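You operate a simulated robot arm through the tools that you are given. There is no shell and no other tool. Be economical: measure what you need, move in short steps, check, and stop when the job is done.

You run a simulated robot arm. Do the job below in one go: nothing can be reset, and whatever is moved stays where it is left.

## Task
Take the purple ring and leave it on the blue plate. Take the teal ring and put it on the yellow plate. Put the green can from the top shelf of the low rack on top of the wide silver shield. Take the grey pad from the steel bench top and leave it on the top of the bin bench. Take the yellow tag on the grey bench top and put it away on the upper store shelf. Pull the upper grey drawer open. Any order will do. Set down upright: green can, yellow tag.

It is judged by the outcome, as a careful person would: the job done as asked, and still so three seconds after it is handed in. It fails if anything else is knocked over, pushed out of place, dropped, spilled or broken.

## Robot
A 7-joint arm with a two-finger parallel gripper on a trunk, on a base that drives. Base frame: it is fixed to the floor where the robot stands at the start and does not move with it; the origin is under the middle of the robot, x ahead of it, y to its left, z up. Units: m, degrees, N and s.
Its first joint turns from -149.0 to 149.0 degrees. Places, roughly: blue plate (13x13x2 cm) [0.5, -3.9, 0.8]; green can [0.25, 4.25, 0.5]; grey pad [-2.5, 3.75, 1]; purple ring (6x6x3 cm) [0.7, -0.1, 0.9]; teal ring (6x6x3 cm) [0.5, -0.1, 0.9]; top of the bin bench [-1.2, -0.1, 0.8]; upper grey drawer [-2.2, 2.4, 0.7]; upper store shelf (126x18 cm) [2.78, -6.48, 1.3]; wide silver shield (31x19x5 cm) [-2.5, 2.4, 0.9]; yellow plate (13x13x2 cm) [0.5, -3.6, 0.8]; yellow tag [-2.5, -4.5, 1]. Payload 3.5 kg.
Tool frame: the origin (TCP) lies between the finger pads and is the grasp point; the fingertips stand 0.023 m ahead of it; z points along the fingers, y is the line along which they close. The gripper opens to 0.094 m. The fingers are 0.038 m wide and 0.01 m thick; the gripper's body (0.054 by 0.096 m) begins 0.039 m behind the TCP.
Orientation is told as [roll, pitch, yaw] about the base's x, y, z axes, in that order, counted from this pose: with the fingers straight down and closing along the base's y, the tool's x points along the base's -x, its y along +y and its z along -z.

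## Interface
- The arm moves only by the tool apply_moves. Its argument "rows" is a list of rows, each a list of 3 entries, a list of its own where there are three numbers: the shift along the tool's x, y, z in m, then the turn, a rotation vector about the tool's x, y, z in degrees, then the opening, from 0 (shut) to 1 (fully open). In form: [[[dx, dy, dz], [ax, ay, az], jaw], ...]. A call has 1 to 10 rows; each row shifts and turns the commanded pose from where the row before left it, along the tool's axes as they then stand. Each row takes 0.2 s and may step no farther than 0.05 m and 8.6 degrees from the row before; otherwise, or with a gripper value out of range, the whole call is refused. A pose out of reach is approached as far as the arm can. The call stops where the force on the tool passes 40 N (or 10 N more than at its start, if that is more) or the arm is blocked; 0.2 s more then pass. The fingers move at their own pace (about 0.153 m/s each) and stop on an object; they squeeze with about 41 N. The grip force told is the motor's: it shows also when the fingers shut on nothing. Time passes only in rows, and 0.2 s behind the last, so rows that do not move let the fingers close. It gives the time, the measured TCP pose, the force on the tool (base axes), the opening and the grip force at its end, in the units of the frame above (readings bear some noise), with the torque about the TCP (base axes, N m) and any sound that the robot's microphone picked up.
- Cameras (640 x 400 px; columns grow to the right, rows downward): "scene" is now at [-0.3248, 0.1143, 1.2862]; the picture's right is [-0.99, -0.13, 0.00], its down [-0.06, 0.46, -0.89] and it looks along [0.11, -0.88, -0.46] (base axes); focal length 214 px, centre (320, 200). "wrist" rides on the gripper at [0.086, 0.016, -0.075] in the tool frame; the picture's right is [-0.18, 0.98, 0.00], its down [-0.58, -0.11, -0.81] and it looks along [-0.79, -0.15, 0.59] (tool axes); focal length 243 px, centre (320, 200). There is no depth. A picture from a camera that has moved, and an enlarged one, comes with that camera's place and axes in the base frame and with its lens. The place of the scene camera against the robot may be out by one fixed shift of up to 0.025 m in any direction.
- snapshot(camera): a new picture of that camera. The clock stands still meanwhile.
- steer(legs): drives the robot by 1 to 6 legs, each [ahead, left, turn to the left] in m, m and degrees, along the robot's own axes; the way and the turn of a leg run together, so that a leg with both is an arc; at most 1.5 m and 180 degrees a leg. The arm and the cameras ride along, it lands a little off, and it stops where it bumps. It gives what a move gives.
- head_to(pan, tilt): turns the head with the scene camera to pan (to the left, within 143 degrees either way) and tilt (down, from -29 to 69), counted from straight ahead of the robot. It gives what a move gives.
- zoom(camera, box): a new picture of the part [left, top, right, bottom] of that camera's present view, enlarged. The clock stands still meanwhile.
- job_done(): hands the job in; it is judged then, once.

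Work in short steps. Places have to be worked out from the pictures, the camera data and where the tool is seen: move nearer, look again, correct. Check each grasp and each placing, and mend what went wrong. You have 175 turns and 146 pictures in all, those below and enlarged ones among them. Open the gripper and draw the arm clear of the work before you hand the job in, unless the task says otherwise; then end with one line.

The tools are called after "Call:" as a command line: name --argument value ..., lists and objects as JSON in quotes. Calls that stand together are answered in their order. apply_moves: Moves the arm, as the interface text tells. Its arguments: {"type":"object","properties":{"rows":{"type":"array"}},"required":["rows"]} The other tools are called the same way: steer (legs) drives the base; head_to (pan, tilt) turns the head that bears the scene camera; snapshot (camera) takes a picture; zoom (camera, box) takes an enlarged picture of a part of a camera's view; job_done () hands the job in.

At the start:

```text
clock: 0.0
position: [0.2168, -0.8893, 1.1539]
ee_rot: [0.0, 0.0, 0.0]
wrist_force: [-0.8, 0.1, -0.8]
ft_torque: [0.01, 0.02, 0.0]
grip_width: 0.0939
grasp_force: 0.1
robot x, y, heading: [-0.0026, 0.0054, -0.2]
head pan, tilt: [-82.6, 27.6]
```

scene: 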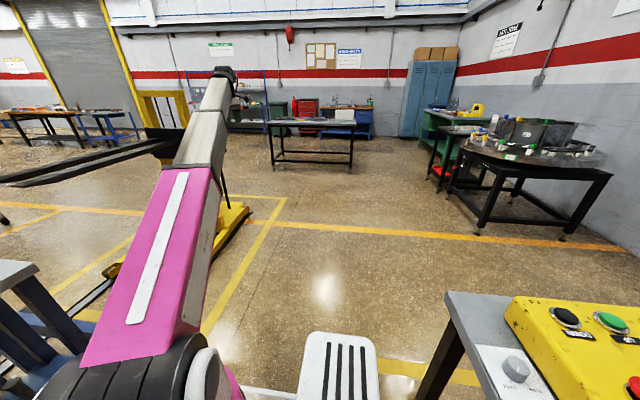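
wrist: 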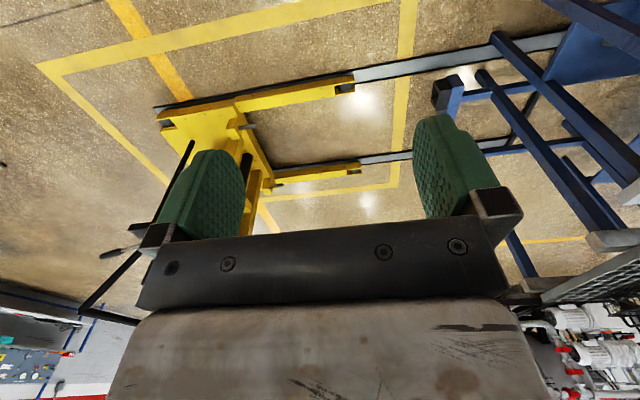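

The arm is stretched out toward -y. I'll look ahead at the rings first.

Call:
head_to --pan 0 --tilt 35

Call:
snapshot --camera "scene"

```text
clock: 1.6
position: [0.2172, -0.888, 1.1539]
ee_rot: [0.1, 0.0, -0.1]
wrist_force: [0.6, -0.8, 0.8]
ft_torque: [0.0, 0.01, -0.02]
grip_width: 0.0939
grasp_force: 0.0
robot x, y, heading: [-0.0013, -0.0011, -0.0]
head pan, tilt: [0.0, 35.0]
```

```text
143 pictures are left
camera scene: at [-0.2485, 0.2048, 1.2747], right [0.0, -1.0, 0.0], down [-0.57, 0.0, -0.82], along [0.82, 0.0, -0.57], focal length 214 px, centre (320, 200)
```

scene: 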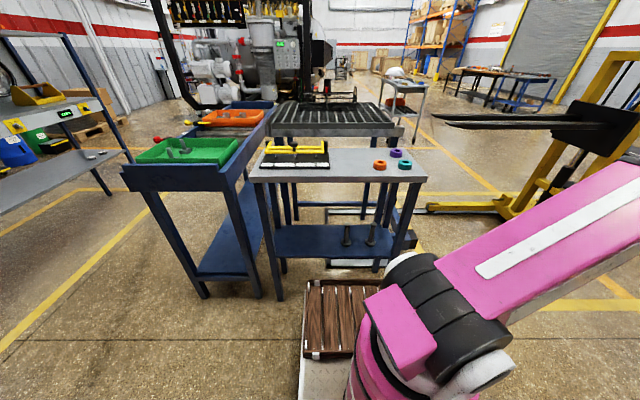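

Three rings stand on the table ahead. Enlarging to locate them.

Call:
zoom --camera "scene" --box '[240, 80, 460, 217]'

Call:
zoom --camera "scene" --box '[280, 250, 480, 375]'

```text
2.91 times, centred on (350, 148) of scene
camera zoom: at [-0.2485, 0.2048, 1.2747], right [0.0, -1.0, 0.0], down [-0.57, 0.0, -0.82], along [0.82, 0.0, -0.57], focal length 624 px, centre (233, 350)
```

zoom: 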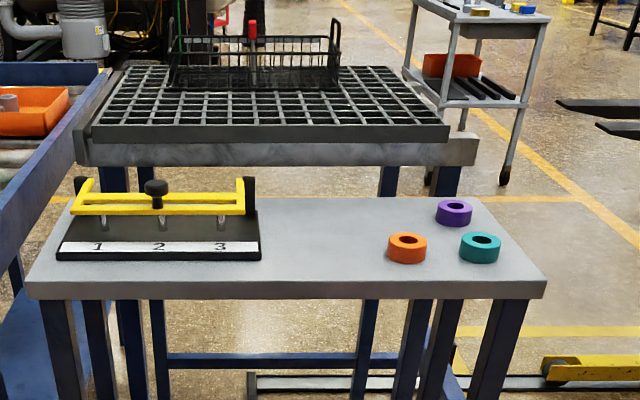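

```text
3.20 times, centred on (380, 312) of scene
camera zoom: at [-0.2485, 0.2048, 1.2747], right [0.0, -1.0, 0.0], down [-0.57, 0.0, -0.82], along [0.82, 0.0, -0.57], focal length 686 px, centre (128, -160)
```

zoom: 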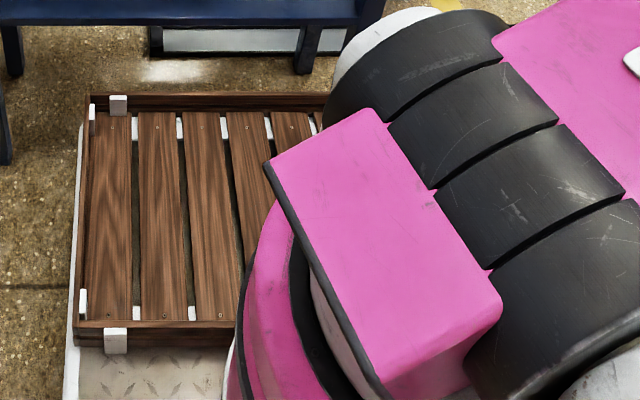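

Computed positions: purple about (0.73,-0.16), teal (0.61,-0.16), orange (0.61,-0.06). I swing the arm in high over the table first.

Call:
apply_moves --rows '[[[-0.024, 0.042, 0], [0, 0, 0], 1], [[-0.024, 0.042, 0], [0, 0, 0], 1], [[-0.024, 0.042, 0], [0, 0, 0], 1], [[-0.024, 0.042, 0], [0, 0, 0], 1], [[-0.024, 0.042, 0], [0, 0, 0], 1], [[-0.024, 0.042, 0], [0, 0, 0], 1], [[-0.024, 0.042, 0], [0, 0, 0], 1], [[-0.024, 0.042, 0], [0, 0, 0], 1], [[-0.024, 0.042, 0], [0, 0, 0], 0.8], [[-0.024, 0.042, 0], [0, 0, 0], 0.8]]'

Call:
apply_moves --rows '[[[-0.024, 0.042, 0], [0, 0, 0], 0.8], [[-0.024, 0.042, 0], [0, 0, 0], 0.8], [[-0.024, 0.042, 0], [0, 0, 0], 0.8], [[-0.024, 0.042, 0], [0, 0, 0], 0.8], [[-0.024, 0.042, 0], [0, 0, 0], 0.8], [[-0.024, 0.042, 0], [0, 0, 0], 0.8]]'

Call:
snapshot --camera "wrist"

```text
clock: 3.8
position: [0.4722, -0.4884, 1.0971]
ee_rot: [-0.3, -0.4, -0.1]
wrist_force: [-0.1, -0.5, 0.3]
ft_torque: [0.0, -0.03, -0.01]
grip_width: 0.0751
grasp_force: 0.2
out of reach, approached as far as the arm can: row 4, 5, 6, 7, 8, 9, 10
robot x, y, heading: [-0.0012, -0.0024, -0.3]
head pan, tilt: [0.0, 35.0]
```

```text
clock: 4.4
position: [0.5183, -0.4187, 1.0932]
ee_rot: [-0.7, -0.5, 1.2]
wrist_force: [-4.8, -13.9, -3.7]
ft_torque: [1.14, -0.76, 1.3]
grip_width: 0.0753
grasp_force: 0.2
out of reach, approached as far as the arm can: row 1, 2
robot x, y, heading: [0.0015, -0.0003, -0.0]
head pan, tilt: [0.0, 35.0]
stopped in row 2: the force on the tool passed its limit at 74 N (the readings are from after the stop); the commanded pose is now the measured one
```

```text
140 pictures are left
camera wrist: at [0.4299, -0.4043, 1.1662], right [0.16, 0.99, -0.01], down [0.58, -0.09, 0.81], along [0.8, -0.14, -0.58], focal length 243 px, centre (320, 200)
```

wrist: 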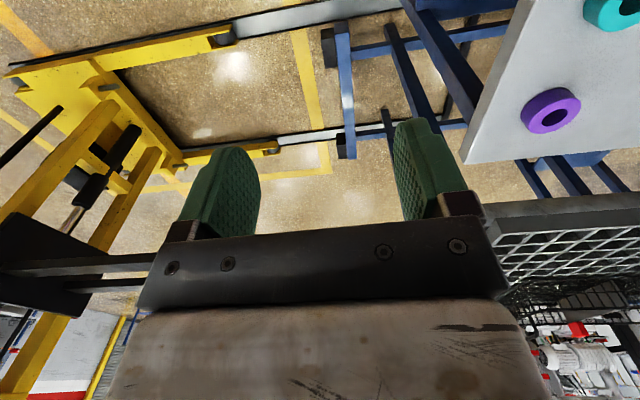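

Something was touched at 74 N; I look at the arm from the head camera.

Call:
snapshot --camera "scene"

Call:
head_to --pan -40 --tilt 20

Call:
snapshot --camera "scene"

```text
139 pictures are left
camera scene: at [-0.2484, 0.205, 1.2747], right [0.0, -1.0, 0.0], down [-0.57, 0.0, -0.82], along [0.82, 0.0, -0.57], focal length 214 px, centre (320, 200)
```

scene: 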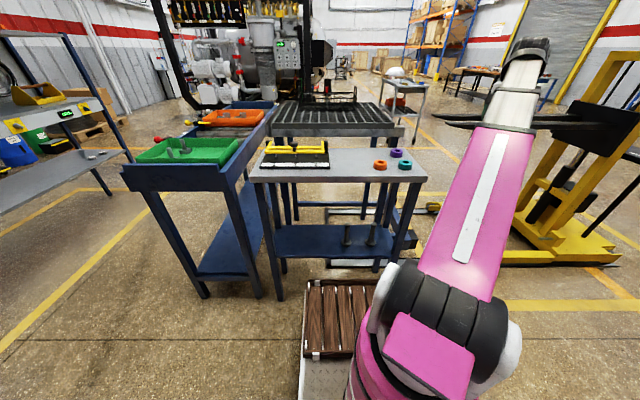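

```text
clock: 5.4
position: [0.5172, -0.4177, 1.0914]
ee_rot: [-0.6, -0.5, 1.2]
wrist_force: [-10.8, -22.2, -10.5]
ft_torque: [1.9, -1.88, 2.33]
grip_width: 0.0751
grasp_force: 0.0
robot x, y, heading: [0.0014, 0.0033, -0.2]
head pan, tilt: [-40.0, 20.0]
```

```text
138 pictures are left
camera scene: at [-0.2651, 0.1452, 1.2985], right [-0.64, -0.77, 0.0], down [-0.26, 0.22, -0.94], along [0.72, -0.6, -0.34], focal length 214 px, centre (320, 200)
```

scene: 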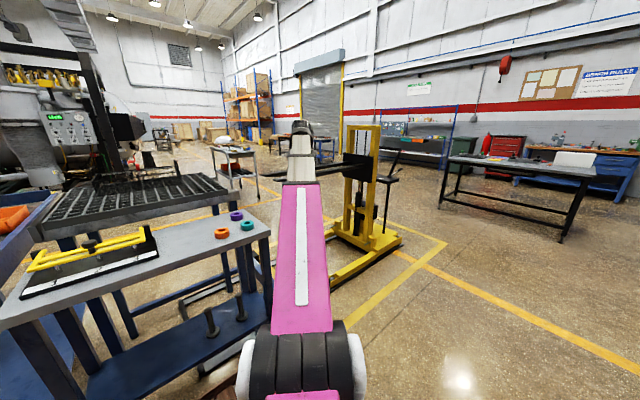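

Nothing external appears next to the gripper, so the arm is probably folded against itself (too high at this short radius). I move outward and down, watching the force.

Call:
apply_moves --rows '[[[-0.02, -0.016, 0], [0, 0, 0], 0.8], [[-0.03, -0.024, 0.01], [0, 0, 0], 0.8], [[-0.03, -0.024, 0.02], [0, 0, 0], 0.8], [[-0.03, -0.01, 0.03], [0, 0, 0], 0.8]]'

Call:
snapshot --camera "scene"

```text
clock: 6.4
position: [0.6275, -0.4915, 1.0337]
ee_rot: [-0.6, -0.4, 1.1]
wrist_force: [0.2, -0.4, 0.3]
ft_torque: [-0.01, 0.0, -0.02]
grip_width: 0.0753
grasp_force: 0.1
robot x, y, heading: [0.0009, -0.0012, -0.1]
head pan, tilt: [-40.0, 20.0]
```

```text
137 pictures are left
camera scene: at [-0.2651, 0.1452, 1.2985], right [-0.64, -0.77, 0.0], down [-0.26, 0.22, -0.94], along [0.72, -0.6, -0.34], focal length 214 px, centre (320, 200)
```

scene: 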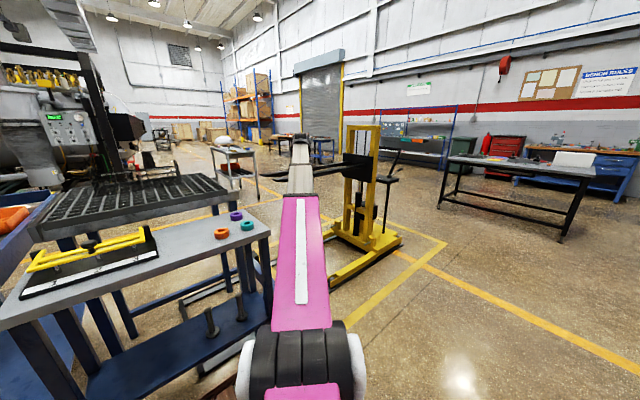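

Force is gone, so it was self-contact. Now I move to above the purple ring.

Call:
apply_moves --rows '[[[-0.016, 0.046, 0.002], [0, 0, 0], 0.8], [[-0.016, 0.046, 0.002], [0, 0, 0], 0.8], [[-0.016, 0.046, 0.002], [0, 0, 0], 0.8], [[-0.016, 0.046, 0.002], [0, 0, 0], 0.8], [[-0.016, 0.046, 0.002], [0, 0, 0], 0.8], [[-0.016, 0.046, 0.002], [0, 0, 0], 0.8], [[-0.01, 0.046, 0.002], [0, 0, 0], 0.8]]'

Call:
snapshot --camera "wrist"

```text
clock: 8.0
position: [0.7308, -0.1671, 1.0162]
ee_rot: [-0.6, -0.5, 0.9]
wrist_force: [-0.2, 0.7, -0.4]
ft_torque: [0.0, -0.01, 0.03]
grip_width: 0.0753
grasp_force: 0.1
robot x, y, heading: [0.0002, 0.0013, -0.3]
head pan, tilt: [-40.0, 20.0]
```

```text
136 pictures are left
camera wrist: at [0.643, -0.1516, 1.0913], right [0.17, 0.99, -0.01], down [0.58, -0.09, 0.81], along [0.8, -0.14, -0.58], focal length 243 px, centre (320, 200)
```

wrist: 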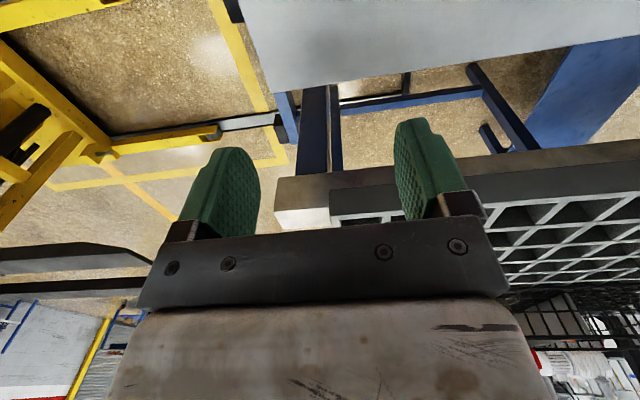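

The ring isn't in view; combining with the table edge I get table height ≈0.89, so purple ≈(0.64,-0.13), teal ≈(0.52,-0.13). I shift back and look.

Call:
apply_moves --rows '[[[0.035, 0.01, 0.01], [0, 0, 0], 0.8], [[0.035, 0.015, 0.01], [0, 0, 0], 0.8], [[0.03, 0.01, 0.01], [0, 0, 0], 0.8]]'

Call:
snapshot --camera "wrist"

Call:
head_to --pan 0 --tilt 35

Call:
zoom --camera "scene" --box '[300, 80, 460, 180]'

```text
clock: 8.8
position: [0.6294, -0.1339, 0.9852]
ee_rot: [-0.4, -0.4, 1.0]
wrist_force: [1.0, 0.0, 0.2]
ft_torque: [-0.04, 0.0, 0.0]
grip_width: 0.075
grasp_force: 0.1
robot x, y, heading: [0.001, 0.0038, -0.1]
head pan, tilt: [-40.0, 20.0]
```

```text
135 pictures are left
camera wrist: at [0.5412, -0.1195, 1.0604], right [0.17, 0.99, -0.01], down [0.58, -0.09, 0.81], along [0.8, -0.14, -0.58], focal length 243 px, centre (320, 200)
```

wrist: 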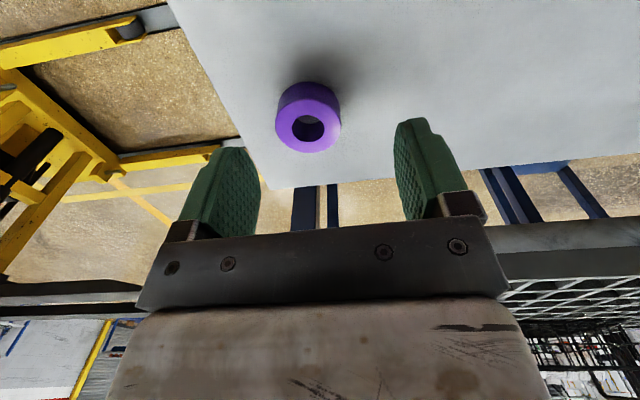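

```text
clock: 9.9
position: [0.6307, -0.1339, 0.9864]
ee_rot: [-0.7, -0.4, 1.1]
wrist_force: [0.4, -0.1, -0.5]
ft_torque: [-0.02, 0.0, 0.02]
grip_width: 0.0752
grasp_force: 0.1
robot x, y, heading: [0.0022, -0.001, 0.1]
head pan, tilt: [0.0, 35.0]
```

```text
4.00 times, centred on (380, 130) of scene
camera zoom: at [-0.2484, 0.205, 1.2747], right [0.0, -1.0, 0.0], down [-0.57, 0.0, -0.82], along [0.82, 0.0, -0.57], focal length 858 px, centre (80, 480)
```

zoom: 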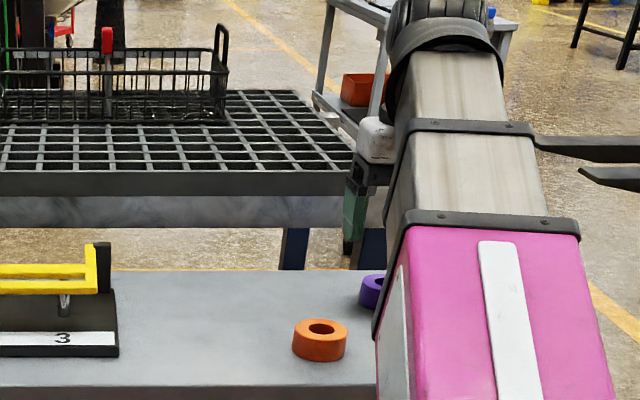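

Purple ring is seen ahead of the fingers; its height is still uncertain (0.87–0.91). I descend 3 cm for parallax.

Call:
apply_moves --rows '[[[0, -0.02, 0.015], [0, 0, 0], 0.9], [[0, 0, 0.015], [0, 0, 0], 0.9], [[0, 0, 0], [0, 0, 0], 0.9]]'

Call:
snapshot --camera "wrist"

```text
clock: 10.7
position: [0.6286, -0.1557, 0.9555]
ee_rot: [-0.6, -0.4, 1.2]
wrist_force: [-0.2, -0.7, -0.5]
ft_torque: [-0.04, -0.01, -0.01]
grip_width: 0.0848
grasp_force: 0.2
robot x, y, heading: [0.0029, 0.0008, 0.0]
head pan, tilt: [0.0, 35.0]
```

```text
133 pictures are left
camera wrist: at [0.5415, -0.1397, 1.0302], right [0.17, 0.99, -0.01], down [0.58, -0.09, 0.81], along [0.8, -0.14, -0.58], focal length 243 px, centre (320, 200)
```

wrist: 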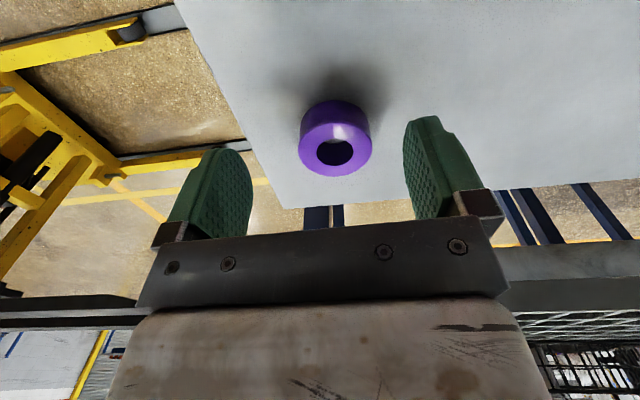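

Triangulated: ring top at (0.672,-0.152,0.891). I move above it and go down to z≈0.892.

Call:
apply_moves --rows '[[[-0.044, 0.003, 0], [0, 0, 0], 0.95], [[0, 0, 0.03], [0, 0, 0], 0.95], [[0, 0, 0.02], [0, 0, 0], 0.95], [[0, 0, 0.013], [0, 0, 0], 0.95]]'

Call:
snapshot --camera "wrist"

```text
clock: 11.7
position: [0.6749, -0.1508, 0.9028]
ee_rot: [-0.3, -0.5, 1.1]
wrist_force: [-5.5, -1.3, 21.5]
ft_torque: [0.99, 0.51, 0.4]
grip_width: 0.0884
grasp_force: 0.0
robot x, y, heading: [0.0032, 0.0026, 0.2]
head pan, tilt: [0.0, 35.0]
stopped in row 4: the force on the tool passed its limit at 76 N (the readings are from after the stop); the commanded pose is now the measured one
```

```text
132 pictures are left
camera wrist: at [0.5866, -0.1364, 0.9781], right [0.17, 0.99, 0.0], down [0.58, -0.09, 0.81], along [0.8, -0.14, -0.58], focal length 243 px, centre (320, 200)
```

wrist: 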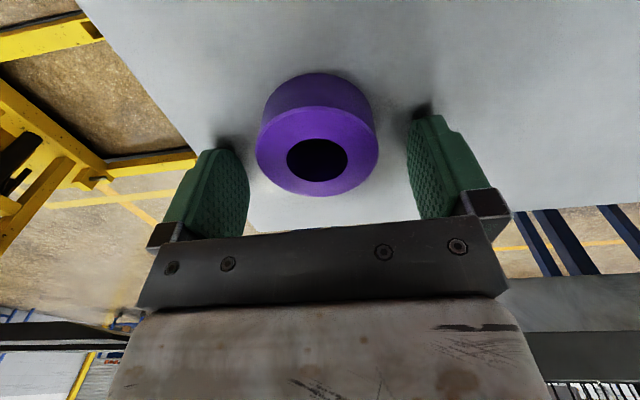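

The tips touched the table (surface ≈0.88). I raise 3 mm, shift back 8 mm to centre on the ring, and close.

Call:
apply_moves --rows '[[[0.0, 0, -0.004], [0, 0, 0], 0.9], [[0.008, 0, 0], [0, 0, 0], 0.9], [[0, 0, 0], [0, 0, 0], 0], [[0, 0, 0], [0, 0, 0], 0], [[0, 0, 0], [0, 0, 0], 0]]'

Call:
snapshot --camera "wrist"

```text
clock: 12.9
position: [0.6685, -0.1518, 0.9063]
ee_rot: [-0.4, -0.5, 1.0]
wrist_force: [0.0, 0.6, 1.9]
ft_torque: [0.03, -0.03, 0.01]
grip_width: 0.0509
grasp_force: 41.5
robot x, y, heading: [0.0013, -0.0, -0.0]
head pan, tilt: [0.0, 35.0]
```

```text
131 pictures are left
camera wrist: at [0.5797, -0.1369, 0.9811], right [0.17, 0.99, 0.0], down [0.58, -0.09, 0.81], along [0.8, -0.14, -0.58], focal length 243 px, centre (320, 200)
```

wrist: 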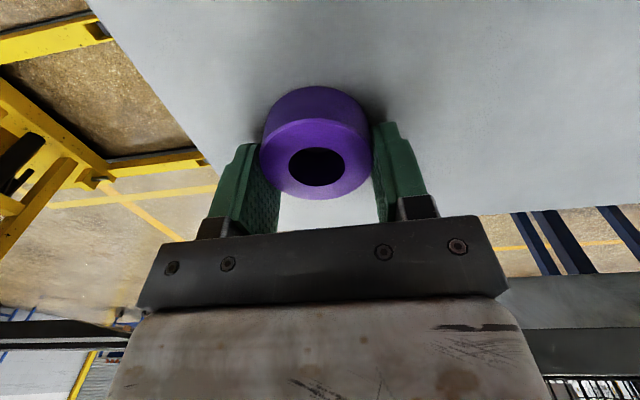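

Grasp is firm (0.051 m). I lift slowly and outward, then check force and grip.

Call:
apply_moves --rows '[[[0, 0, -0.04], [0, 0, 0], 0], [[0, 0, -0.04], [0, 0, 0], 0], [[-0.03, 0, -0.03], [0, 0, 0], 0], [[-0.03, 0, -0.02], [0, 0, 0], 0]]'

Call:
head_to --pan -90 --tilt 25

Call:
snapshot --camera "scene"

```text
clock: 13.9
position: [0.7256, -0.1472, 1.038]
ee_rot: [-0.3, -0.4, 1.0]
wrist_force: [-0.3, 0.4, -3.2]
ft_torque: [-0.02, 0.0, 0.0]
grip_width: 0.0504
grasp_force: 41.0
robot x, y, heading: [0.0032, -0.0014, -0.3]
head pan, tilt: [0.0, 35.0]
```

```text
clock: 15.5
position: [0.726, -0.148, 1.0366]
ee_rot: [-0.4, -0.5, 1.1]
wrist_force: [0.3, -0.3, -2.4]
ft_torque: [-0.01, -0.03, -0.04]
grip_width: 0.0506
grasp_force: 40.7
robot x, y, heading: [0.0007, 0.0003, -0.3]
head pan, tilt: [-90.0, 25.0]
```

```text
130 pictures are left
camera scene: at [-0.3363, 0.1129, 1.2904], right [-1.0, 0.0, 0.0], down [0.0, 0.42, -0.91], along [0.0, -0.91, -0.42], focal length 214 px, centre (320, 200)
```

scene: 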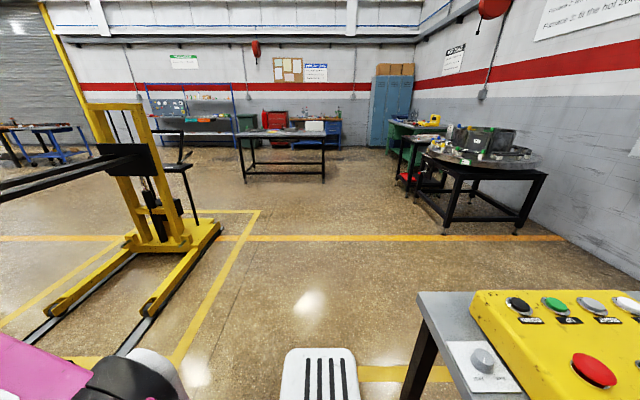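

Way is clear to the right between the stacker and the bin bench. I drive sideways.

Call:
steer --legs '[[0, -1.2, 0], [0, -0.9, 0]]'

Call:
snapshot --camera "scene"

```text
clock: 25.8
position: [0.7151, -2.2332, 1.036]
ee_rot: [-0.3, -0.5, 0.1]
wrist_force: [-0.7, -0.3, -2.7]
ft_torque: [-0.03, -0.02, 0.0]
grip_width: 0.0503
grasp_force: 41.3
robot x, y, heading: [-0.007, -2.0756, -0.9]
head pan, tilt: [-90.0, 25.0]
```

```text
129 pictures are left
camera scene: at [-0.3426, -1.9575, 1.2904], right [-1.0, 0.01, 0.0], down [0.01, 0.42, -0.91], along [-0.01, -0.91, -0.42], focal length 214 px, centre (320, 200)
```

scene: 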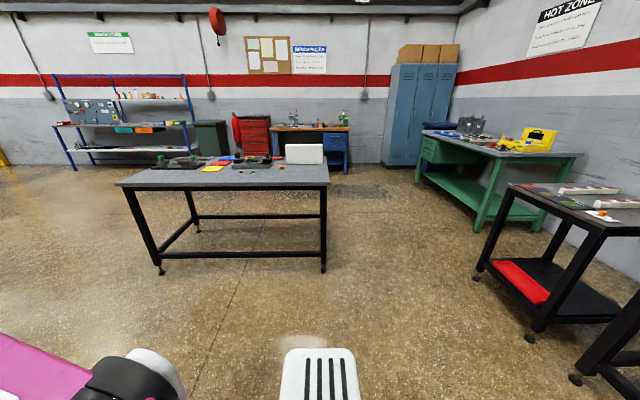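

Table near edge at about y≈-3.2. I zoom in to find plates.

Call:
zoom --camera "scene" --box '[100, 130, 340, 280]'

Call:
head_to --pan -90 --tilt 60

Call:
snapshot --camera "scene"

```text
2.67 times, centred on (220, 205) of scene
camera zoom: at [-0.3426, -1.9575, 1.2904], right [-1.0, 0.01, 0.0], down [0.01, 0.42, -0.91], along [-0.01, -0.91, -0.42], focal length 572 px, centre (587, 187)
```

zoom: 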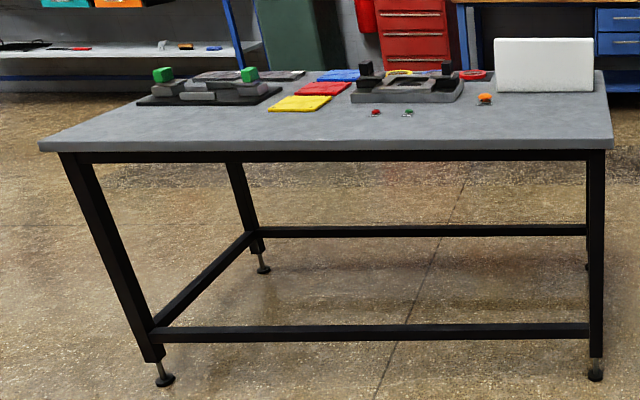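

```text
clock: 26.8
position: [0.7158, -2.2336, 1.0366]
ee_rot: [-0.4, -0.4, 0.2]
wrist_force: [0.6, 0.3, -2.1]
ft_torque: [0.0, -0.04, 0.01]
grip_width: 0.0507
grasp_force: 40.4
robot x, y, heading: [-0.0068, -2.0775, -0.7]
head pan, tilt: [-90.0, 60.0]
```

```text
127 pictures are left
camera scene: at [-0.3423, -1.9321, 1.2404], right [-1.0, 0.01, 0.0], down [0.01, 0.87, -0.5], along [-0.01, -0.5, -0.87], focal length 214 px, centre (320, 200)
```

scene: 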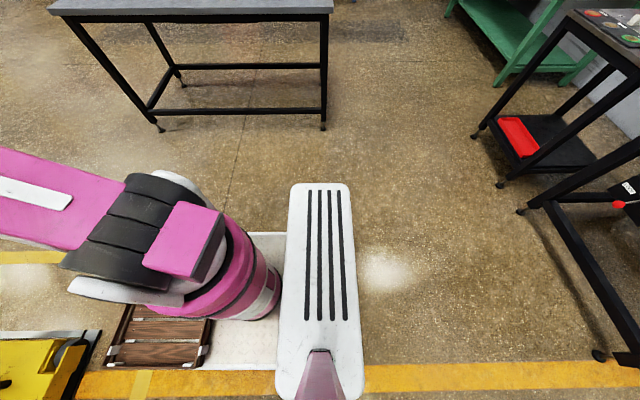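

Base half-width is ≈0.25 and table near edge ≈-3.26, blue plate ≈(0.52,-3.95). I drive to about (0.5,-2.95).

Call:
steer --legs '[[0.5, -0.4, 0.7], [0, -0.47, 0]]'

Call:
head_to --pan -80 --tilt 40

Call:
snapshot --camera "scene"

```text
clock: 32.9
position: [1.2223, -3.1076, 1.0371]
ee_rot: [-0.4, -0.5, 0.9]
wrist_force: [-0.5, 0.7, -2.2]
ft_torque: [0.03, -0.02, -0.03]
grip_width: 0.0503
grasp_force: 40.7
robot x, y, heading: [0.495, -2.9592, -0.1]
head pan, tilt: [-90.0, 60.0]
```

```text
clock: 33.7
position: [1.2226, -3.1071, 1.0381]
ee_rot: [-0.4, -0.4, 0.9]
wrist_force: [-1.1, -0.4, -2.4]
ft_torque: [-0.01, 0.01, -0.01]
grip_width: 0.0507
grasp_force: 40.7
robot x, y, heading: [0.4999, -2.9575, 0.0]
head pan, tilt: [-80.0, 40.0]
```

```text
126 pictures are left
camera scene: at [0.176, -2.8352, 1.267], right [-0.99, -0.17, 0.0], down [-0.11, 0.63, -0.77], along [0.13, -0.75, -0.64], focal length 214 px, centre (320, 200)
```

scene: 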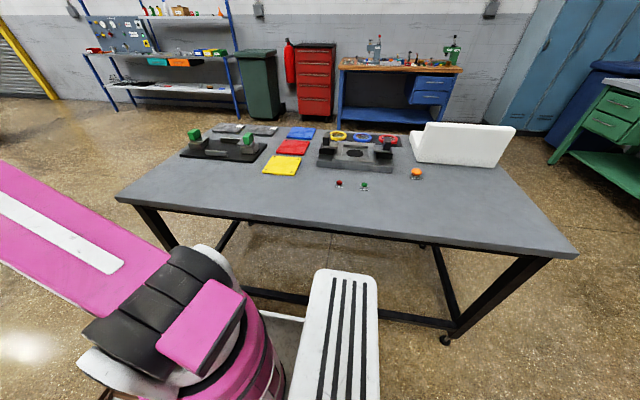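

Blue plate estimated at (0.48,-3.92), yellow (0.48,-3.59). I swing the arm round to the right along an arc in free space.

Call:
apply_moves --rows '[[[0.009, -0.048, 0], [0, 0, 0], 0], [[0.009, -0.048, 0], [0, 0, 0], 0], [[0.009, -0.048, 0], [0, 0, 0], 0], [[0.009, -0.048, 0], [0, 0, 0], 0], [[0.009, -0.048, 0], [0, 0, 0], 0], [[0.03, -0.035, 0], [0, 0, 0], 0], [[0.03, -0.035, 0], [0, 0, 0], 0], [[0.03, -0.035, 0], [0, 0, 0], 0], [[0.03, -0.035, 0], [0, 0, 0], 0], [[0.03, -0.035, 0], [0, 0, 0], 0]]'

Call:
apply_moves --rows '[[[0.03, -0.035, 0], [0, 0, 0], 0], [[0.04, -0.025, 0], [0, 0, 0], 0], [[0.04, -0.025, 0], [0, 0, 0], 0], [[0.04, -0.025, 0], [0, 0, 0], 0], [[0.04, -0.025, 0], [0, 0, 0], 0], [[0.04, -0.025, 0], [0, 0, 0], 0], [[0.04, -0.02, 0], [0, 0, 0], 0], [[0.045, -0.015, 0], [0, 0, 0], 0], [[0.045, -0.015, 0], [0, 0, 0], 0], [[0.045, -0.01, 0], [0, 0, 0], 0]]'

Call:
snapshot --camera "wrist"

```text
clock: 35.9
position: [1.0357, -3.5267, 1.0393]
ee_rot: [-0.4, -0.5, 1.0]
wrist_force: [-0.7, -0.6, -2.7]
ft_torque: [0.04, -0.01, -0.01]
grip_width: 0.0504
grasp_force: 40.7
robot x, y, heading: [0.4928, -2.9545, -0.1]
head pan, tilt: [-80.0, 40.0]
```

```text
clock: 38.1
position: [0.6332, -3.7501, 1.0353]
ee_rot: [-0.4, -0.5, 0.9]
wrist_force: [-0.2, 0.5, -3.4]
ft_torque: [0.01, -0.05, 0.01]
grip_width: 0.0505
grasp_force: 40.7
robot x, y, heading: [0.4983, -2.9599, -0.4]
head pan, tilt: [-80.0, 40.0]
```

```text
125 pictures are left
camera wrist: at [0.5451, -3.736, 1.1091], right [0.17, 0.99, 0.0], down [0.58, -0.09, 0.81], along [0.8, -0.14, -0.58], focal length 243 px, centre (320, 200)
```

wrist: 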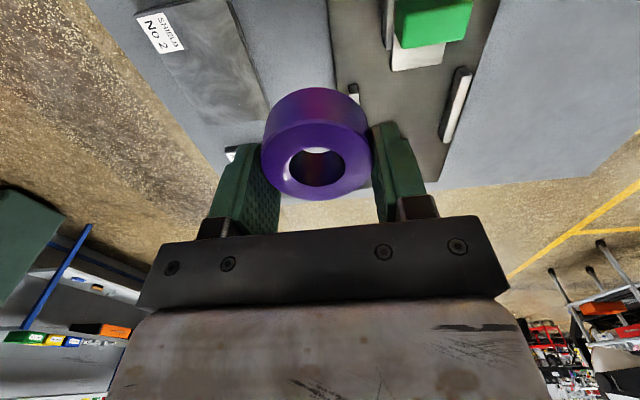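

I move left over the plates so the wrist camera sees them ahead.

Call:
apply_moves --rows '[[[0.045, -0.02, 0], [0, 0, 0], 0], [[0.045, -0.02, 0], [0, 0, 0], 0], [[0.045, -0.02, 0], [0, 0, 0], 0], [[0.045, -0.02, 0.01], [0, 0, 0], 0], [[0.045, -0.02, 0.02], [0, 0, 0], 0], [[0, 0, 0.02], [0, 0, 0], 0]]'

Call:
snapshot --camera "wrist"

Call:
snapshot --camera "scene"

```text
refused: row 4 steps farther than a row can; nothing moved
```

```text
124 pictures are left
camera wrist: at [0.5451, -3.736, 1.1091], right [0.17, 0.99, 0.0], down [0.58, -0.09, 0.81], along [0.8, -0.14, -0.58], focal length 243 px, centre (320, 200)
```

wrist: 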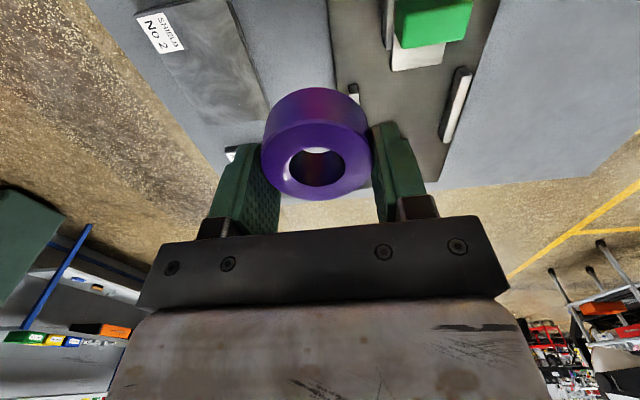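

```text
123 pictures are left
camera scene: at [0.176, -2.8355, 1.2671], right [-0.99, -0.17, 0.0], down [-0.11, 0.63, -0.77], along [0.13, -0.75, -0.64], focal length 214 px, centre (320, 200)
```

scene: 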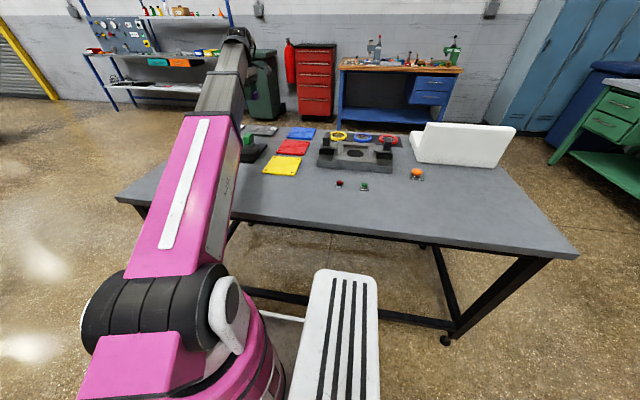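

One step was too long; retry with shorter steps, descending slightly.

Call:
apply_moves --rows '[[[0.04, -0.02, 0], [0, 0, 0], 0], [[0.04, -0.02, 0], [0, 0, 0], 0], [[0.04, -0.02, 0], [0, 0, 0], 0], [[0.04, -0.02, 0.015], [0, 0, 0], 0], [[0.04, -0.02, 0.02], [0, 0, 0], 0], [[0.03, -0.01, 0.02], [0, 0, 0], 0]]'

Call:
snapshot --camera "wrist"

```text
clock: 39.5
position: [0.4041, -3.867, 0.9769]
ee_rot: [-0.4, -0.5, 1.0]
wrist_force: [0.0, 0.3, -2.9]
ft_torque: [0.0, 0.02, 0.02]
grip_width: 0.0503
grasp_force: 40.9
robot x, y, heading: [0.4993, -2.9551, -0.3]
head pan, tilt: [-80.0, 40.0]
```

```text
122 pictures are left
camera wrist: at [0.3167, -3.8525, 1.052], right [0.17, 0.99, -0.01], down [0.58, -0.09, 0.81], along [0.8, -0.14, -0.58], focal length 243 px, centre (320, 200)
```

wrist: 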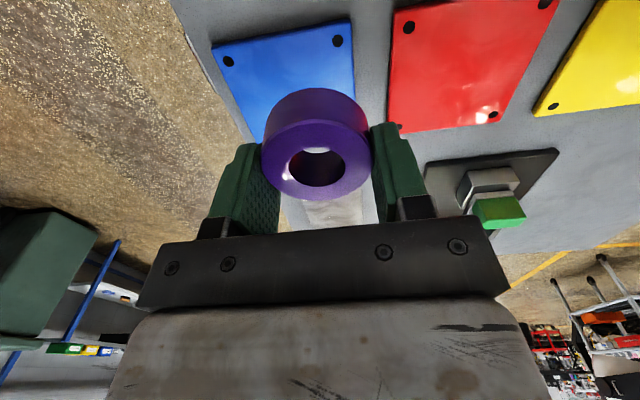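

Blue plate centre ≈(0.463,-3.907). I move over it and go down.

Call:
apply_moves --rows '[[[-0.03, -0.02, 0], [0, 0, 0], 0], [[-0.036, -0.02, 0], [0, 0, 0], 0], [[0, 0, 0.04], [0, 0, 0], 0], [[0, 0, 0.04], [0, 0, 0], 0], [[0, 0, 0.03], [0, 0, 0], 0]]'

Call:
snapshot --camera "wrist"

```text
clock: 40.7
position: [0.4734, -3.9057, 0.8698]
ee_rot: [-0.4, -0.5, 0.9]
wrist_force: [0.6, -0.2, -2.6]
ft_torque: [-0.03, -0.03, -0.02]
grip_width: 0.0503
grasp_force: 41.2
robot x, y, heading: [0.495, -2.9571, 0.0]
head pan, tilt: [-80.0, 40.0]
```

```text
121 pictures are left
camera wrist: at [0.3852, -3.8909, 0.9442], right [0.17, 0.99, -0.01], down [0.58, -0.09, 0.81], along [0.8, -0.14, -0.58], focal length 243 px, centre (320, 200)
```

wrist: 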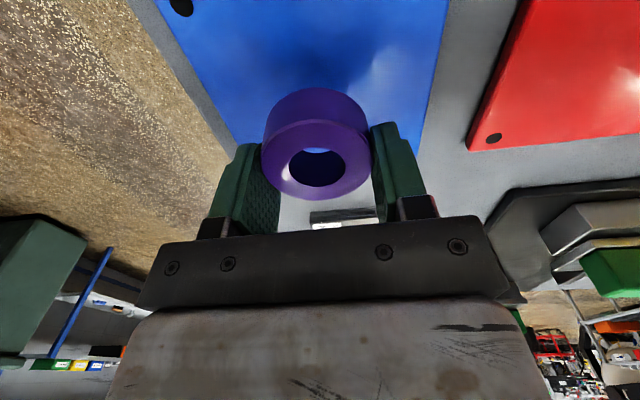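

Well centred over the blue plate. Lowering in small steps until touch.

Call:
apply_moves --rows '[[[0.006, 0, 0.01], [0, 0, 0], 0], [[0, 0, 0.01], [0, 0, 0], 0], [[0, 0, 0.006], [0, 0, 0], 0], [[0, 0, 0], [0, 0, 0], 0]]'

```text
clock: 41.7
position: [0.4687, -3.9052, 0.844]
ee_rot: [-0.4, -0.5, 0.9]
wrist_force: [0.1, -0.4, -3.3]
ft_torque: [0.03, -0.03, -0.01]
grip_width: 0.0504
grasp_force: 41.1
robot x, y, heading: [0.498, -2.9555, -0.0]
head pan, tilt: [-80.0, 40.0]
```

No contact yet; continue with finer steps.

Call:
apply_moves --rows '[[[0, 0, 0.004], [0, 0, 0], 0], [[0, 0, 0.004], [0, 0, 0], 0], [[0, 0, 0.004], [0, 0, 0], 0]]'

```text
clock: 42.5
position: [0.4671, -3.9056, 0.8356]
ee_rot: [-0.4, -0.5, 0.8]
wrist_force: [0.0, -3.0, 40.6]
ft_torque: [1.0, 0.46, -0.09]
grip_width: 0.0502
grasp_force: 41.1
robot x, y, heading: [0.497, -2.9601, -0.4]
head pan, tilt: [-80.0, 40.0]
```

Contact at z=0.836. Release and lift.

Call:
apply_moves --rows '[[[0, 0, -0.002], [0, 0, 0], 0], [[0, 0, 0], [0, 0, 0], 0.85], [[0, 0, 0], [0, 0, 0], 0.85], [[0, 0, -0.03], [0, 0, 0], 0.85], [[0, 0, -0.04], [0, 0, 0], 0.85], [[0.02, 0, -0.04], [0, 0, 0], 0.85], [[0.03, 0, -0.04], [0, 0, 0], 0.85]]'

Call:
snapshot --camera "wrist"

```text
clock: 44.1
position: [0.418, -3.9038, 0.9814]
ee_rot: [-0.4, -0.6, 1.0]
wrist_force: [0.4, 0.3, 0.8]
ft_torque: [-0.01, -0.03, 0.02]
grip_width: 0.0798
grasp_force: 0.1
robot x, y, heading: [0.5012, -2.9573, 0.1]
head pan, tilt: [-80.0, 40.0]
```

```text
120 pictures are left
camera wrist: at [0.3294, -3.8892, 1.0555], right [0.17, 0.99, 0.0], down [0.58, -0.09, 0.81], along [0.8, -0.14, -0.58], focal length 243 px, centre (320, 200)
```

wrist: 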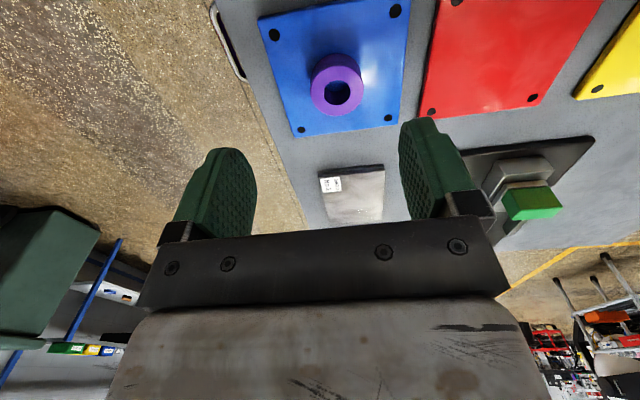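

Purple ring rests on the blue plate. I retrace the arm's arc to the front before driving back for the teal ring.

Call:
apply_moves --rows '[[[-0.02, 0.041, -0.014], [0, 0, 0], 0.9], [[-0.02, 0.041, -0.014], [0, 0, 0], 0.9], [[-0.02, 0.041, -0.014], [0, 0, 0], 0.9], [[-0.02, 0.041, -0.014], [0, 0, 0], 0.9], [[-0.045, 0.008, 0], [0, 0, 0], 0.9], [[-0.045, 0.008, 0], [0, 0, 0], 0.9], [[-0.045, 0.008, 0], [0, 0, 0], 0.9], [[-0.045, 0.008, 0], [0, 0, 0], 0.9], [[-0.045, 0.008, 0], [0, 0, 0], 0.9], [[-0.042, 0.008, 0], [0, 0, 0], 0.9]]'

Call:
apply_moves --rows '[[[-0.04, 0.023, 0], [0, 0, 0], 0.9], [[-0.04, 0.023, 0], [0, 0, 0], 0.9], [[-0.04, 0.023, 0], [0, 0, 0], 0.9], [[-0.04, 0.023, 0], [0, 0, 0], 0.9], [[-0.04, 0.023, 0], [0, 0, 0], 0.9], [[-0.034, 0.023, 0], [0, 0, 0], 0.9], [[-0.03, 0.036, 0], [0, 0, 0], 0.9], [[-0.03, 0.036, 0], [0, 0, 0], 0.9], [[-0.03, 0.036, 0], [0, 0, 0], 0.9], [[-0.03, 0.036, 0], [0, 0, 0], 0.9]]'

Call:
apply_moves --rows '[[[-0.03, 0.036, 0], [0, 0, 0], 0.9], [[-0.03, 0.036, 0], [0, 0, 0], 0.9], [[-0.01, 0.048, 0], [0, 0, 0], 0.9], [[-0.01, 0.048, 0], [0, 0, 0], 0.9], [[-0.01, 0.048, 0], [0, 0, 0], 0.9], [[0, 0.048, 0], [0, 0, 0], 0.9], [[0, 0.048, 0], [0, 0, 0], 0.9]]'

```text
clock: 46.3
position: [0.7586, -3.6852, 1.0405]
ee_rot: [-0.4, -0.5, 0.9]
wrist_force: [0.3, -0.5, -0.3]
ft_torque: [0.02, -0.04, 0.01]
grip_width: 0.0847
grasp_force: 0.0
robot x, y, heading: [0.4952, -2.9579, -0.0]
head pan, tilt: [-80.0, 40.0]
```

```text
clock: 48.5
position: [1.1097, -3.4004, 1.043]
ee_rot: [-0.5, -0.5, 0.8]
wrist_force: [0.5, 0.2, 0.5]
ft_torque: [0.02, 0.01, -0.01]
grip_width: 0.0846
grasp_force: 0.0
robot x, y, heading: [0.5009, -2.9607, 0.2]
head pan, tilt: [-80.0, 40.0]
```

```text
clock: 50.1
position: [1.1925, -3.0852, 1.0388]
ee_rot: [-0.4, -0.7, 0.9]
wrist_force: [8.6, -19.4, -27.2]
ft_torque: [1.23, -1.7, 1.67]
grip_width: 0.0846
grasp_force: 0.0
robot x, y, heading: [0.4956, -2.9596, -0.1]
head pan, tilt: [-80.0, 40.0]
```

Slight self-contact at short radius; I move outward, then drive back, stopping at y≈-0.45 so the teal ring is at a comfortable radius.

Call:
apply_moves --rows '[[[-0.03, 0, 0], [0, 0, 0], 0.9], [[-0.03, 0, 0], [0, 0, 0], 0.9]]'

Call:
steer --legs '[[0, 0.47, 0], [-0.5, 0.4, 0], [0, 1.2, 0], [0, 0.42, 0]]'

Call:
head_to --pan 0 --tilt 35

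Call:
snapshot --camera "scene"

```text
clock: 50.7
position: [1.2561, -3.0844, 1.0419]
ee_rot: [-0.2, -0.5, 0.8]
wrist_force: [-0.6, -0.5, -0.2]
ft_torque: [0.01, -0.01, -0.03]
grip_width: 0.0842
grasp_force: 0.1
robot x, y, heading: [0.4953, -2.9588, -0.0]
head pan, tilt: [-80.0, 40.0]
```

```text
clock: 64.5
position: [0.726, -0.5921, 1.0419]
ee_rot: [-0.5, -0.5, 2.3]
wrist_force: [0.5, 0.3, 0.2]
ft_torque: [0.02, 0.01, -0.03]
grip_width: 0.0846
grasp_force: 0.1
robot x, y, heading: [-0.0341, -0.4828, 1.1]
head pan, tilt: [-80.0, 40.0]
```

```text
clock: 66.1
position: [0.7268, -0.5927, 1.042]
ee_rot: [-0.3, -0.5, 2.2]
wrist_force: [0.5, -0.4, -0.2]
ft_torque: [0.01, -0.01, -0.04]
grip_width: 0.0845
grasp_force: 0.1
robot x, y, heading: [-0.0288, -0.4819, 1.1]
head pan, tilt: [0.0, 35.0]
```

```text
119 pictures are left
camera scene: at [-0.2854, -0.2814, 1.2746], right [0.02, -1.0, 0.0], down [-0.57, -0.01, -0.82], along [0.82, 0.02, -0.57], focal length 214 px, centre (320, 200)
```

scene: 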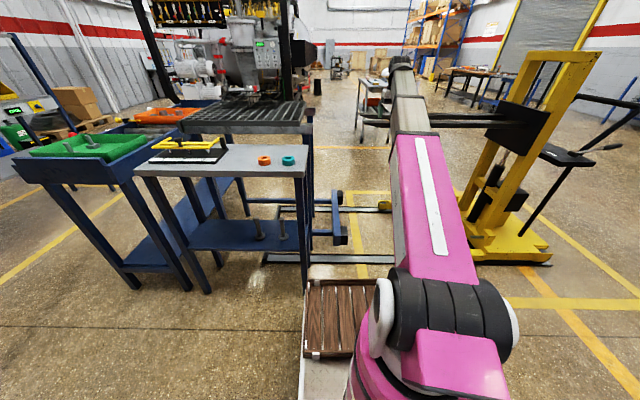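

Teal now estimated at (0.54,-0.15). I move over, staying high, then back toward it.

Call:
apply_moves --rows '[[[0, 0.048, 0.003], [0, 0, 0], 0.8], [[0, 0.048, 0.003], [0, 0, 0], 0.8], [[0, 0.048, 0.003], [0, 0, 0], 0.8], [[0, 0.048, 0.003], [0, 0, 0], 0.8], [[0.01, 0.048, 0.003], [0, 0, 0], 0.8], [[0.02, 0.045, 0.003], [0, 0, 0], 0.8], [[0.03, 0.035, 0.005], [0, 0, 0], 0.8], [[0.035, 0.03, 0.01], [0, 0, 0], 0.8], [[0.04, 0.025, 0.01], [0, 0, 0], 0.8], [[0.04, 0.02, 0.01], [0, 0, 0], 0.8]]'

Call:
snapshot --camera "wrist"

```text
clock: 68.3
position: [0.5367, -0.2058, 0.9827]
ee_rot: [-0.4, -0.6, 2.0]
wrist_force: [-0.8, 0.1, -0.4]
ft_torque: [-0.04, -0.02, -0.02]
grip_width: 0.0753
grasp_force: 0.0
robot x, y, heading: [-0.0319, -0.48, 1.1]
head pan, tilt: [0.0, 35.0]
```

```text
118 pictures are left
camera wrist: at [0.4478, -0.1931, 1.0577], right [0.15, 0.99, 0.0], down [0.58, -0.08, 0.81], along [0.8, -0.12, -0.58], focal length 243 px, centre (320, 200)
```

wrist: 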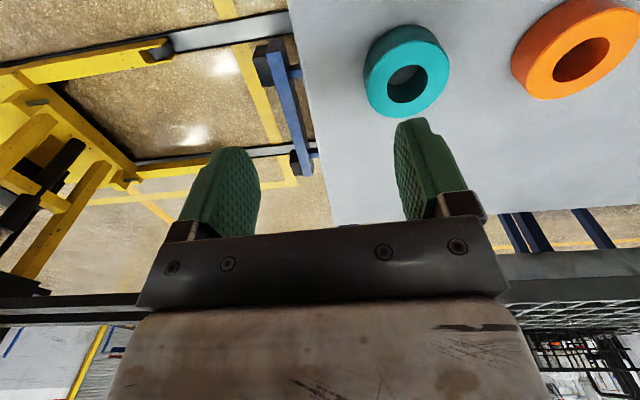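

Teal at (0.532,-0.149). Align and go down to z=0.907.

Call:
apply_moves --rows '[[[0, 0.045, 0], [0, 0, 0], 0.8], [[0, 0.012, 0.01], [0, 0, 0], 0.8], [[0, 0, 0.02], [0, 0, 0], 0.8], [[0, 0, 0.02], [0, 0, 0], 0.8]]'

Call:
snapshot --camera "wrist"

```text
clock: 69.3
position: [0.5343, -0.1488, 0.9333]
ee_rot: [-0.4, -0.5, 2.3]
wrist_force: [0.3, 0.0, 0.2]
ft_torque: [0.03, 0.07, 0.02]
grip_width: 0.0754
grasp_force: 0.1
robot x, y, heading: [-0.0362, -0.4863, 1.0]
head pan, tilt: [0.0, 35.0]
```

```text
117 pictures are left
camera wrist: at [0.4463, -0.1355, 1.008], right [0.15, 0.99, 0.0], down [0.58, -0.08, 0.81], along [0.8, -0.12, -0.58], focal length 243 px, centre (320, 200)
```

wrist: 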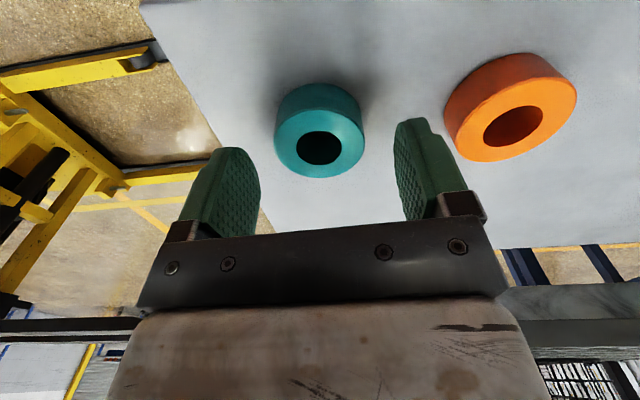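

Well aligned. Lower 2.6 cm and close.

Call:
apply_moves --rows '[[[0, 0, 0.015], [0, 0, 0], 0.8], [[0, 0, 0.011], [0, 0, 0], 0.8], [[0, 0, 0], [0, 0, 0], 0], [[0, 0, 0], [0, 0, 0], 0], [[0, 0, 0], [0, 0, 0], 0]]'

Call:
snapshot --camera "wrist"

```text
clock: 70.5
position: [0.5354, -0.1478, 0.9081]
ee_rot: [-0.4, -0.5, 2.2]
wrist_force: [0.0, -0.9, 6.0]
ft_torque: [-0.07, 0.02, -0.04]
grip_width: 0.0517
grasp_force: 40.8
robot x, y, heading: [-0.0351, -0.4782, 1.1]
head pan, tilt: [0.0, 35.0]
```

```text
116 pictures are left
camera wrist: at [0.4468, -0.1355, 0.9818], right [0.15, 0.99, 0.0], down [0.58, -0.08, 0.81], along [0.8, -0.12, -0.58], focal length 243 px, centre (320, 200)
```

wrist: 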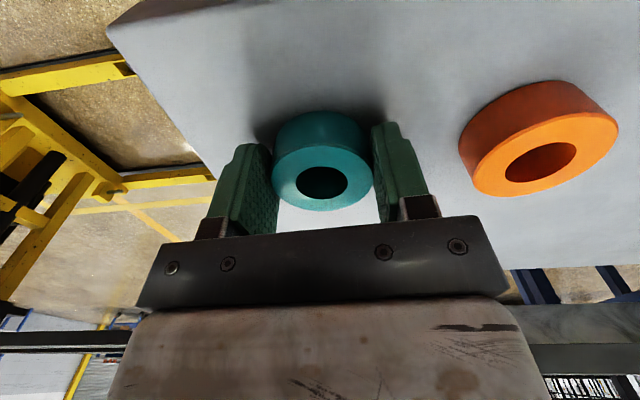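

Held. Lift, retrace outward, then drive to the plate table.

Call:
apply_moves --rows '[[[0, 0, -0.03], [0, 0, 0], 0], [[0, 0, -0.03], [0, 0, 0], 0], [[-0.02, -0.03, -0.02], [0, 0, 0], 0], [[-0.035, -0.03, -0.01], [0, 0, 0], 0], [[-0.035, -0.03, -0.01], [0, 0, 0], 0], [[-0.035, -0.03, -0.01], [0, 0, 0], 0], [[-0.035, -0.03, -0.01], [0, 0, 0], 0], [[-0.035, -0.03, -0.01], [0, 0, 0], 0], [[0, -0.045, 0], [0, 0, 0], 0], [[0, -0.045, 0], [0, 0, 0], 0]]'

Call:
steer --legs '[[0, -1.2, -1.1], [0, -0.42, 0], [0.53, -0.4, 0], [0, -0.46, 0]]'

```text
clock: 72.7
position: [0.7395, -0.4103, 1.0419]
ee_rot: [-0.4, -0.5, 2.3]
wrist_force: [0.5, -0.5, -2.3]
ft_torque: [0.02, 0.02, -0.01]
grip_width: 0.0515
grasp_force: 41.0
robot x, y, heading: [-0.0315, -0.4778, 1.2]
head pan, tilt: [0.0, 35.0]
```

```text
clock: 86.5
position: [1.256, -2.9121, 1.0424]
ee_rot: [-0.4, -0.5, -0.3]
wrist_force: [0.5, 0.7, -2.0]
ft_torque: [0.01, 0.01, -0.03]
grip_width: 0.0517
grasp_force: 40.5
robot x, y, heading: [0.4788, -2.9514, -1.0]
head pan, tilt: [0.0, 35.0]
```

Same arc to the right with the arm.

Call:
apply_moves --rows '[[[0.0045, -0.048, 0], [0, 0, 0], 0], [[0.0045, -0.048, 0], [0, 0, 0], 0], [[0.0045, -0.048, 0], [0, 0, 0], 0], [[0.0045, -0.048, 0], [0, 0, 0], 0], [[0.0045, -0.048, 0], [0, 0, 0], 0], [[0.016, -0.038, 0], [0, 0, 0], 0], [[0.016, -0.038, 0], [0, 0, 0], 0], [[0.016, -0.038, 0], [0, 0, 0], 0], [[0.016, -0.038, 0], [0, 0, 0], 0], [[0.016, -0.038, 0], [0, 0, 0], 0]]'

Call:
apply_moves --rows '[[[0.029, -0.035, 0], [0, 0, 0], 0], [[0.029, -0.035, 0], [0, 0, 0], 0], [[0.029, -0.035, 0], [0, 0, 0], 0], [[0.029, -0.035, 0], [0, 0, 0], 0], [[0.029, -0.035, 0], [0, 0, 0], 0], [[0.029, -0.035, 0], [0, 0, 0], 0], [[0.039, -0.022, 0], [0, 0, 0], 0], [[0.039, -0.022, 0], [0, 0, 0], 0], [[0.039, -0.022, 0], [0, 0, 0], 0]]'

Call:
apply_moves --rows '[[[0.039, -0.022, 0], [0, 0, 0], 0], [[0.039, -0.022, 0], [0, 0, 0], 0], [[0.039, -0.022, 0], [0, 0, 0], 0], [[0.0445, -0.008, 0], [0, 0, 0], 0], [[0.0445, -0.008, 0.01], [0, 0, 0], 0], [[0.0445, 0.01, 0.01], [0, 0, 0], 0], [[0.045, 0.01, 0.01], [0, 0, 0], 0], [[0.04, 0.02, 0.01], [0, 0, 0], 0], [[0.04, 0.02, 0.01], [0, 0, 0], 0], [[0.04, 0.02, 0.01], [0, 0, 0], 0]]'

Call:
snapshot --camera "wrist"

```text
clock: 88.7
position: [1.1506, -3.3426, 1.0426]
ee_rot: [-0.3, -0.5, -0.2]
wrist_force: [0.8, 0.2, -3.0]
ft_torque: [0.01, 0.01, -0.01]
grip_width: 0.0515
grasp_force: 41.2
robot x, y, heading: [0.4827, -2.9502, -1.5]
head pan, tilt: [0.0, 35.0]
```

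```text
clock: 90.7
position: [0.8575, -3.6151, 1.0405]
ee_rot: [-0.2, -0.5, -0.2]
wrist_force: [-0.2, 0.0, -2.2]
ft_torque: [-0.01, 0.02, 0.01]
grip_width: 0.0516
grasp_force: 40.9
robot x, y, heading: [0.4831, -2.9486, -1.6]
head pan, tilt: [0.0, 35.0]
```

```text
clock: 92.9
position: [0.4446, -3.6156, 0.9797]
ee_rot: [-0.5, -0.5, -0.2]
wrist_force: [0.4, -0.2, -2.7]
ft_torque: [-0.01, -0.02, 0.03]
grip_width: 0.0514
grasp_force: 41.2
robot x, y, heading: [0.4795, -2.9454, -1.4]
head pan, tilt: [0.0, 35.0]
```

```text
115 pictures are left
camera wrist: at [0.356, -3.5985, 1.0544], right [0.19, 0.98, 0.0], down [0.57, -0.11, 0.81], along [0.8, -0.16, -0.58], focal length 243 px, centre (320, 200)
```

wrist: 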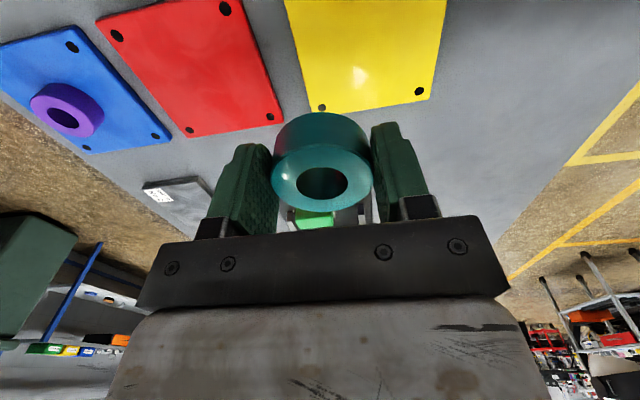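

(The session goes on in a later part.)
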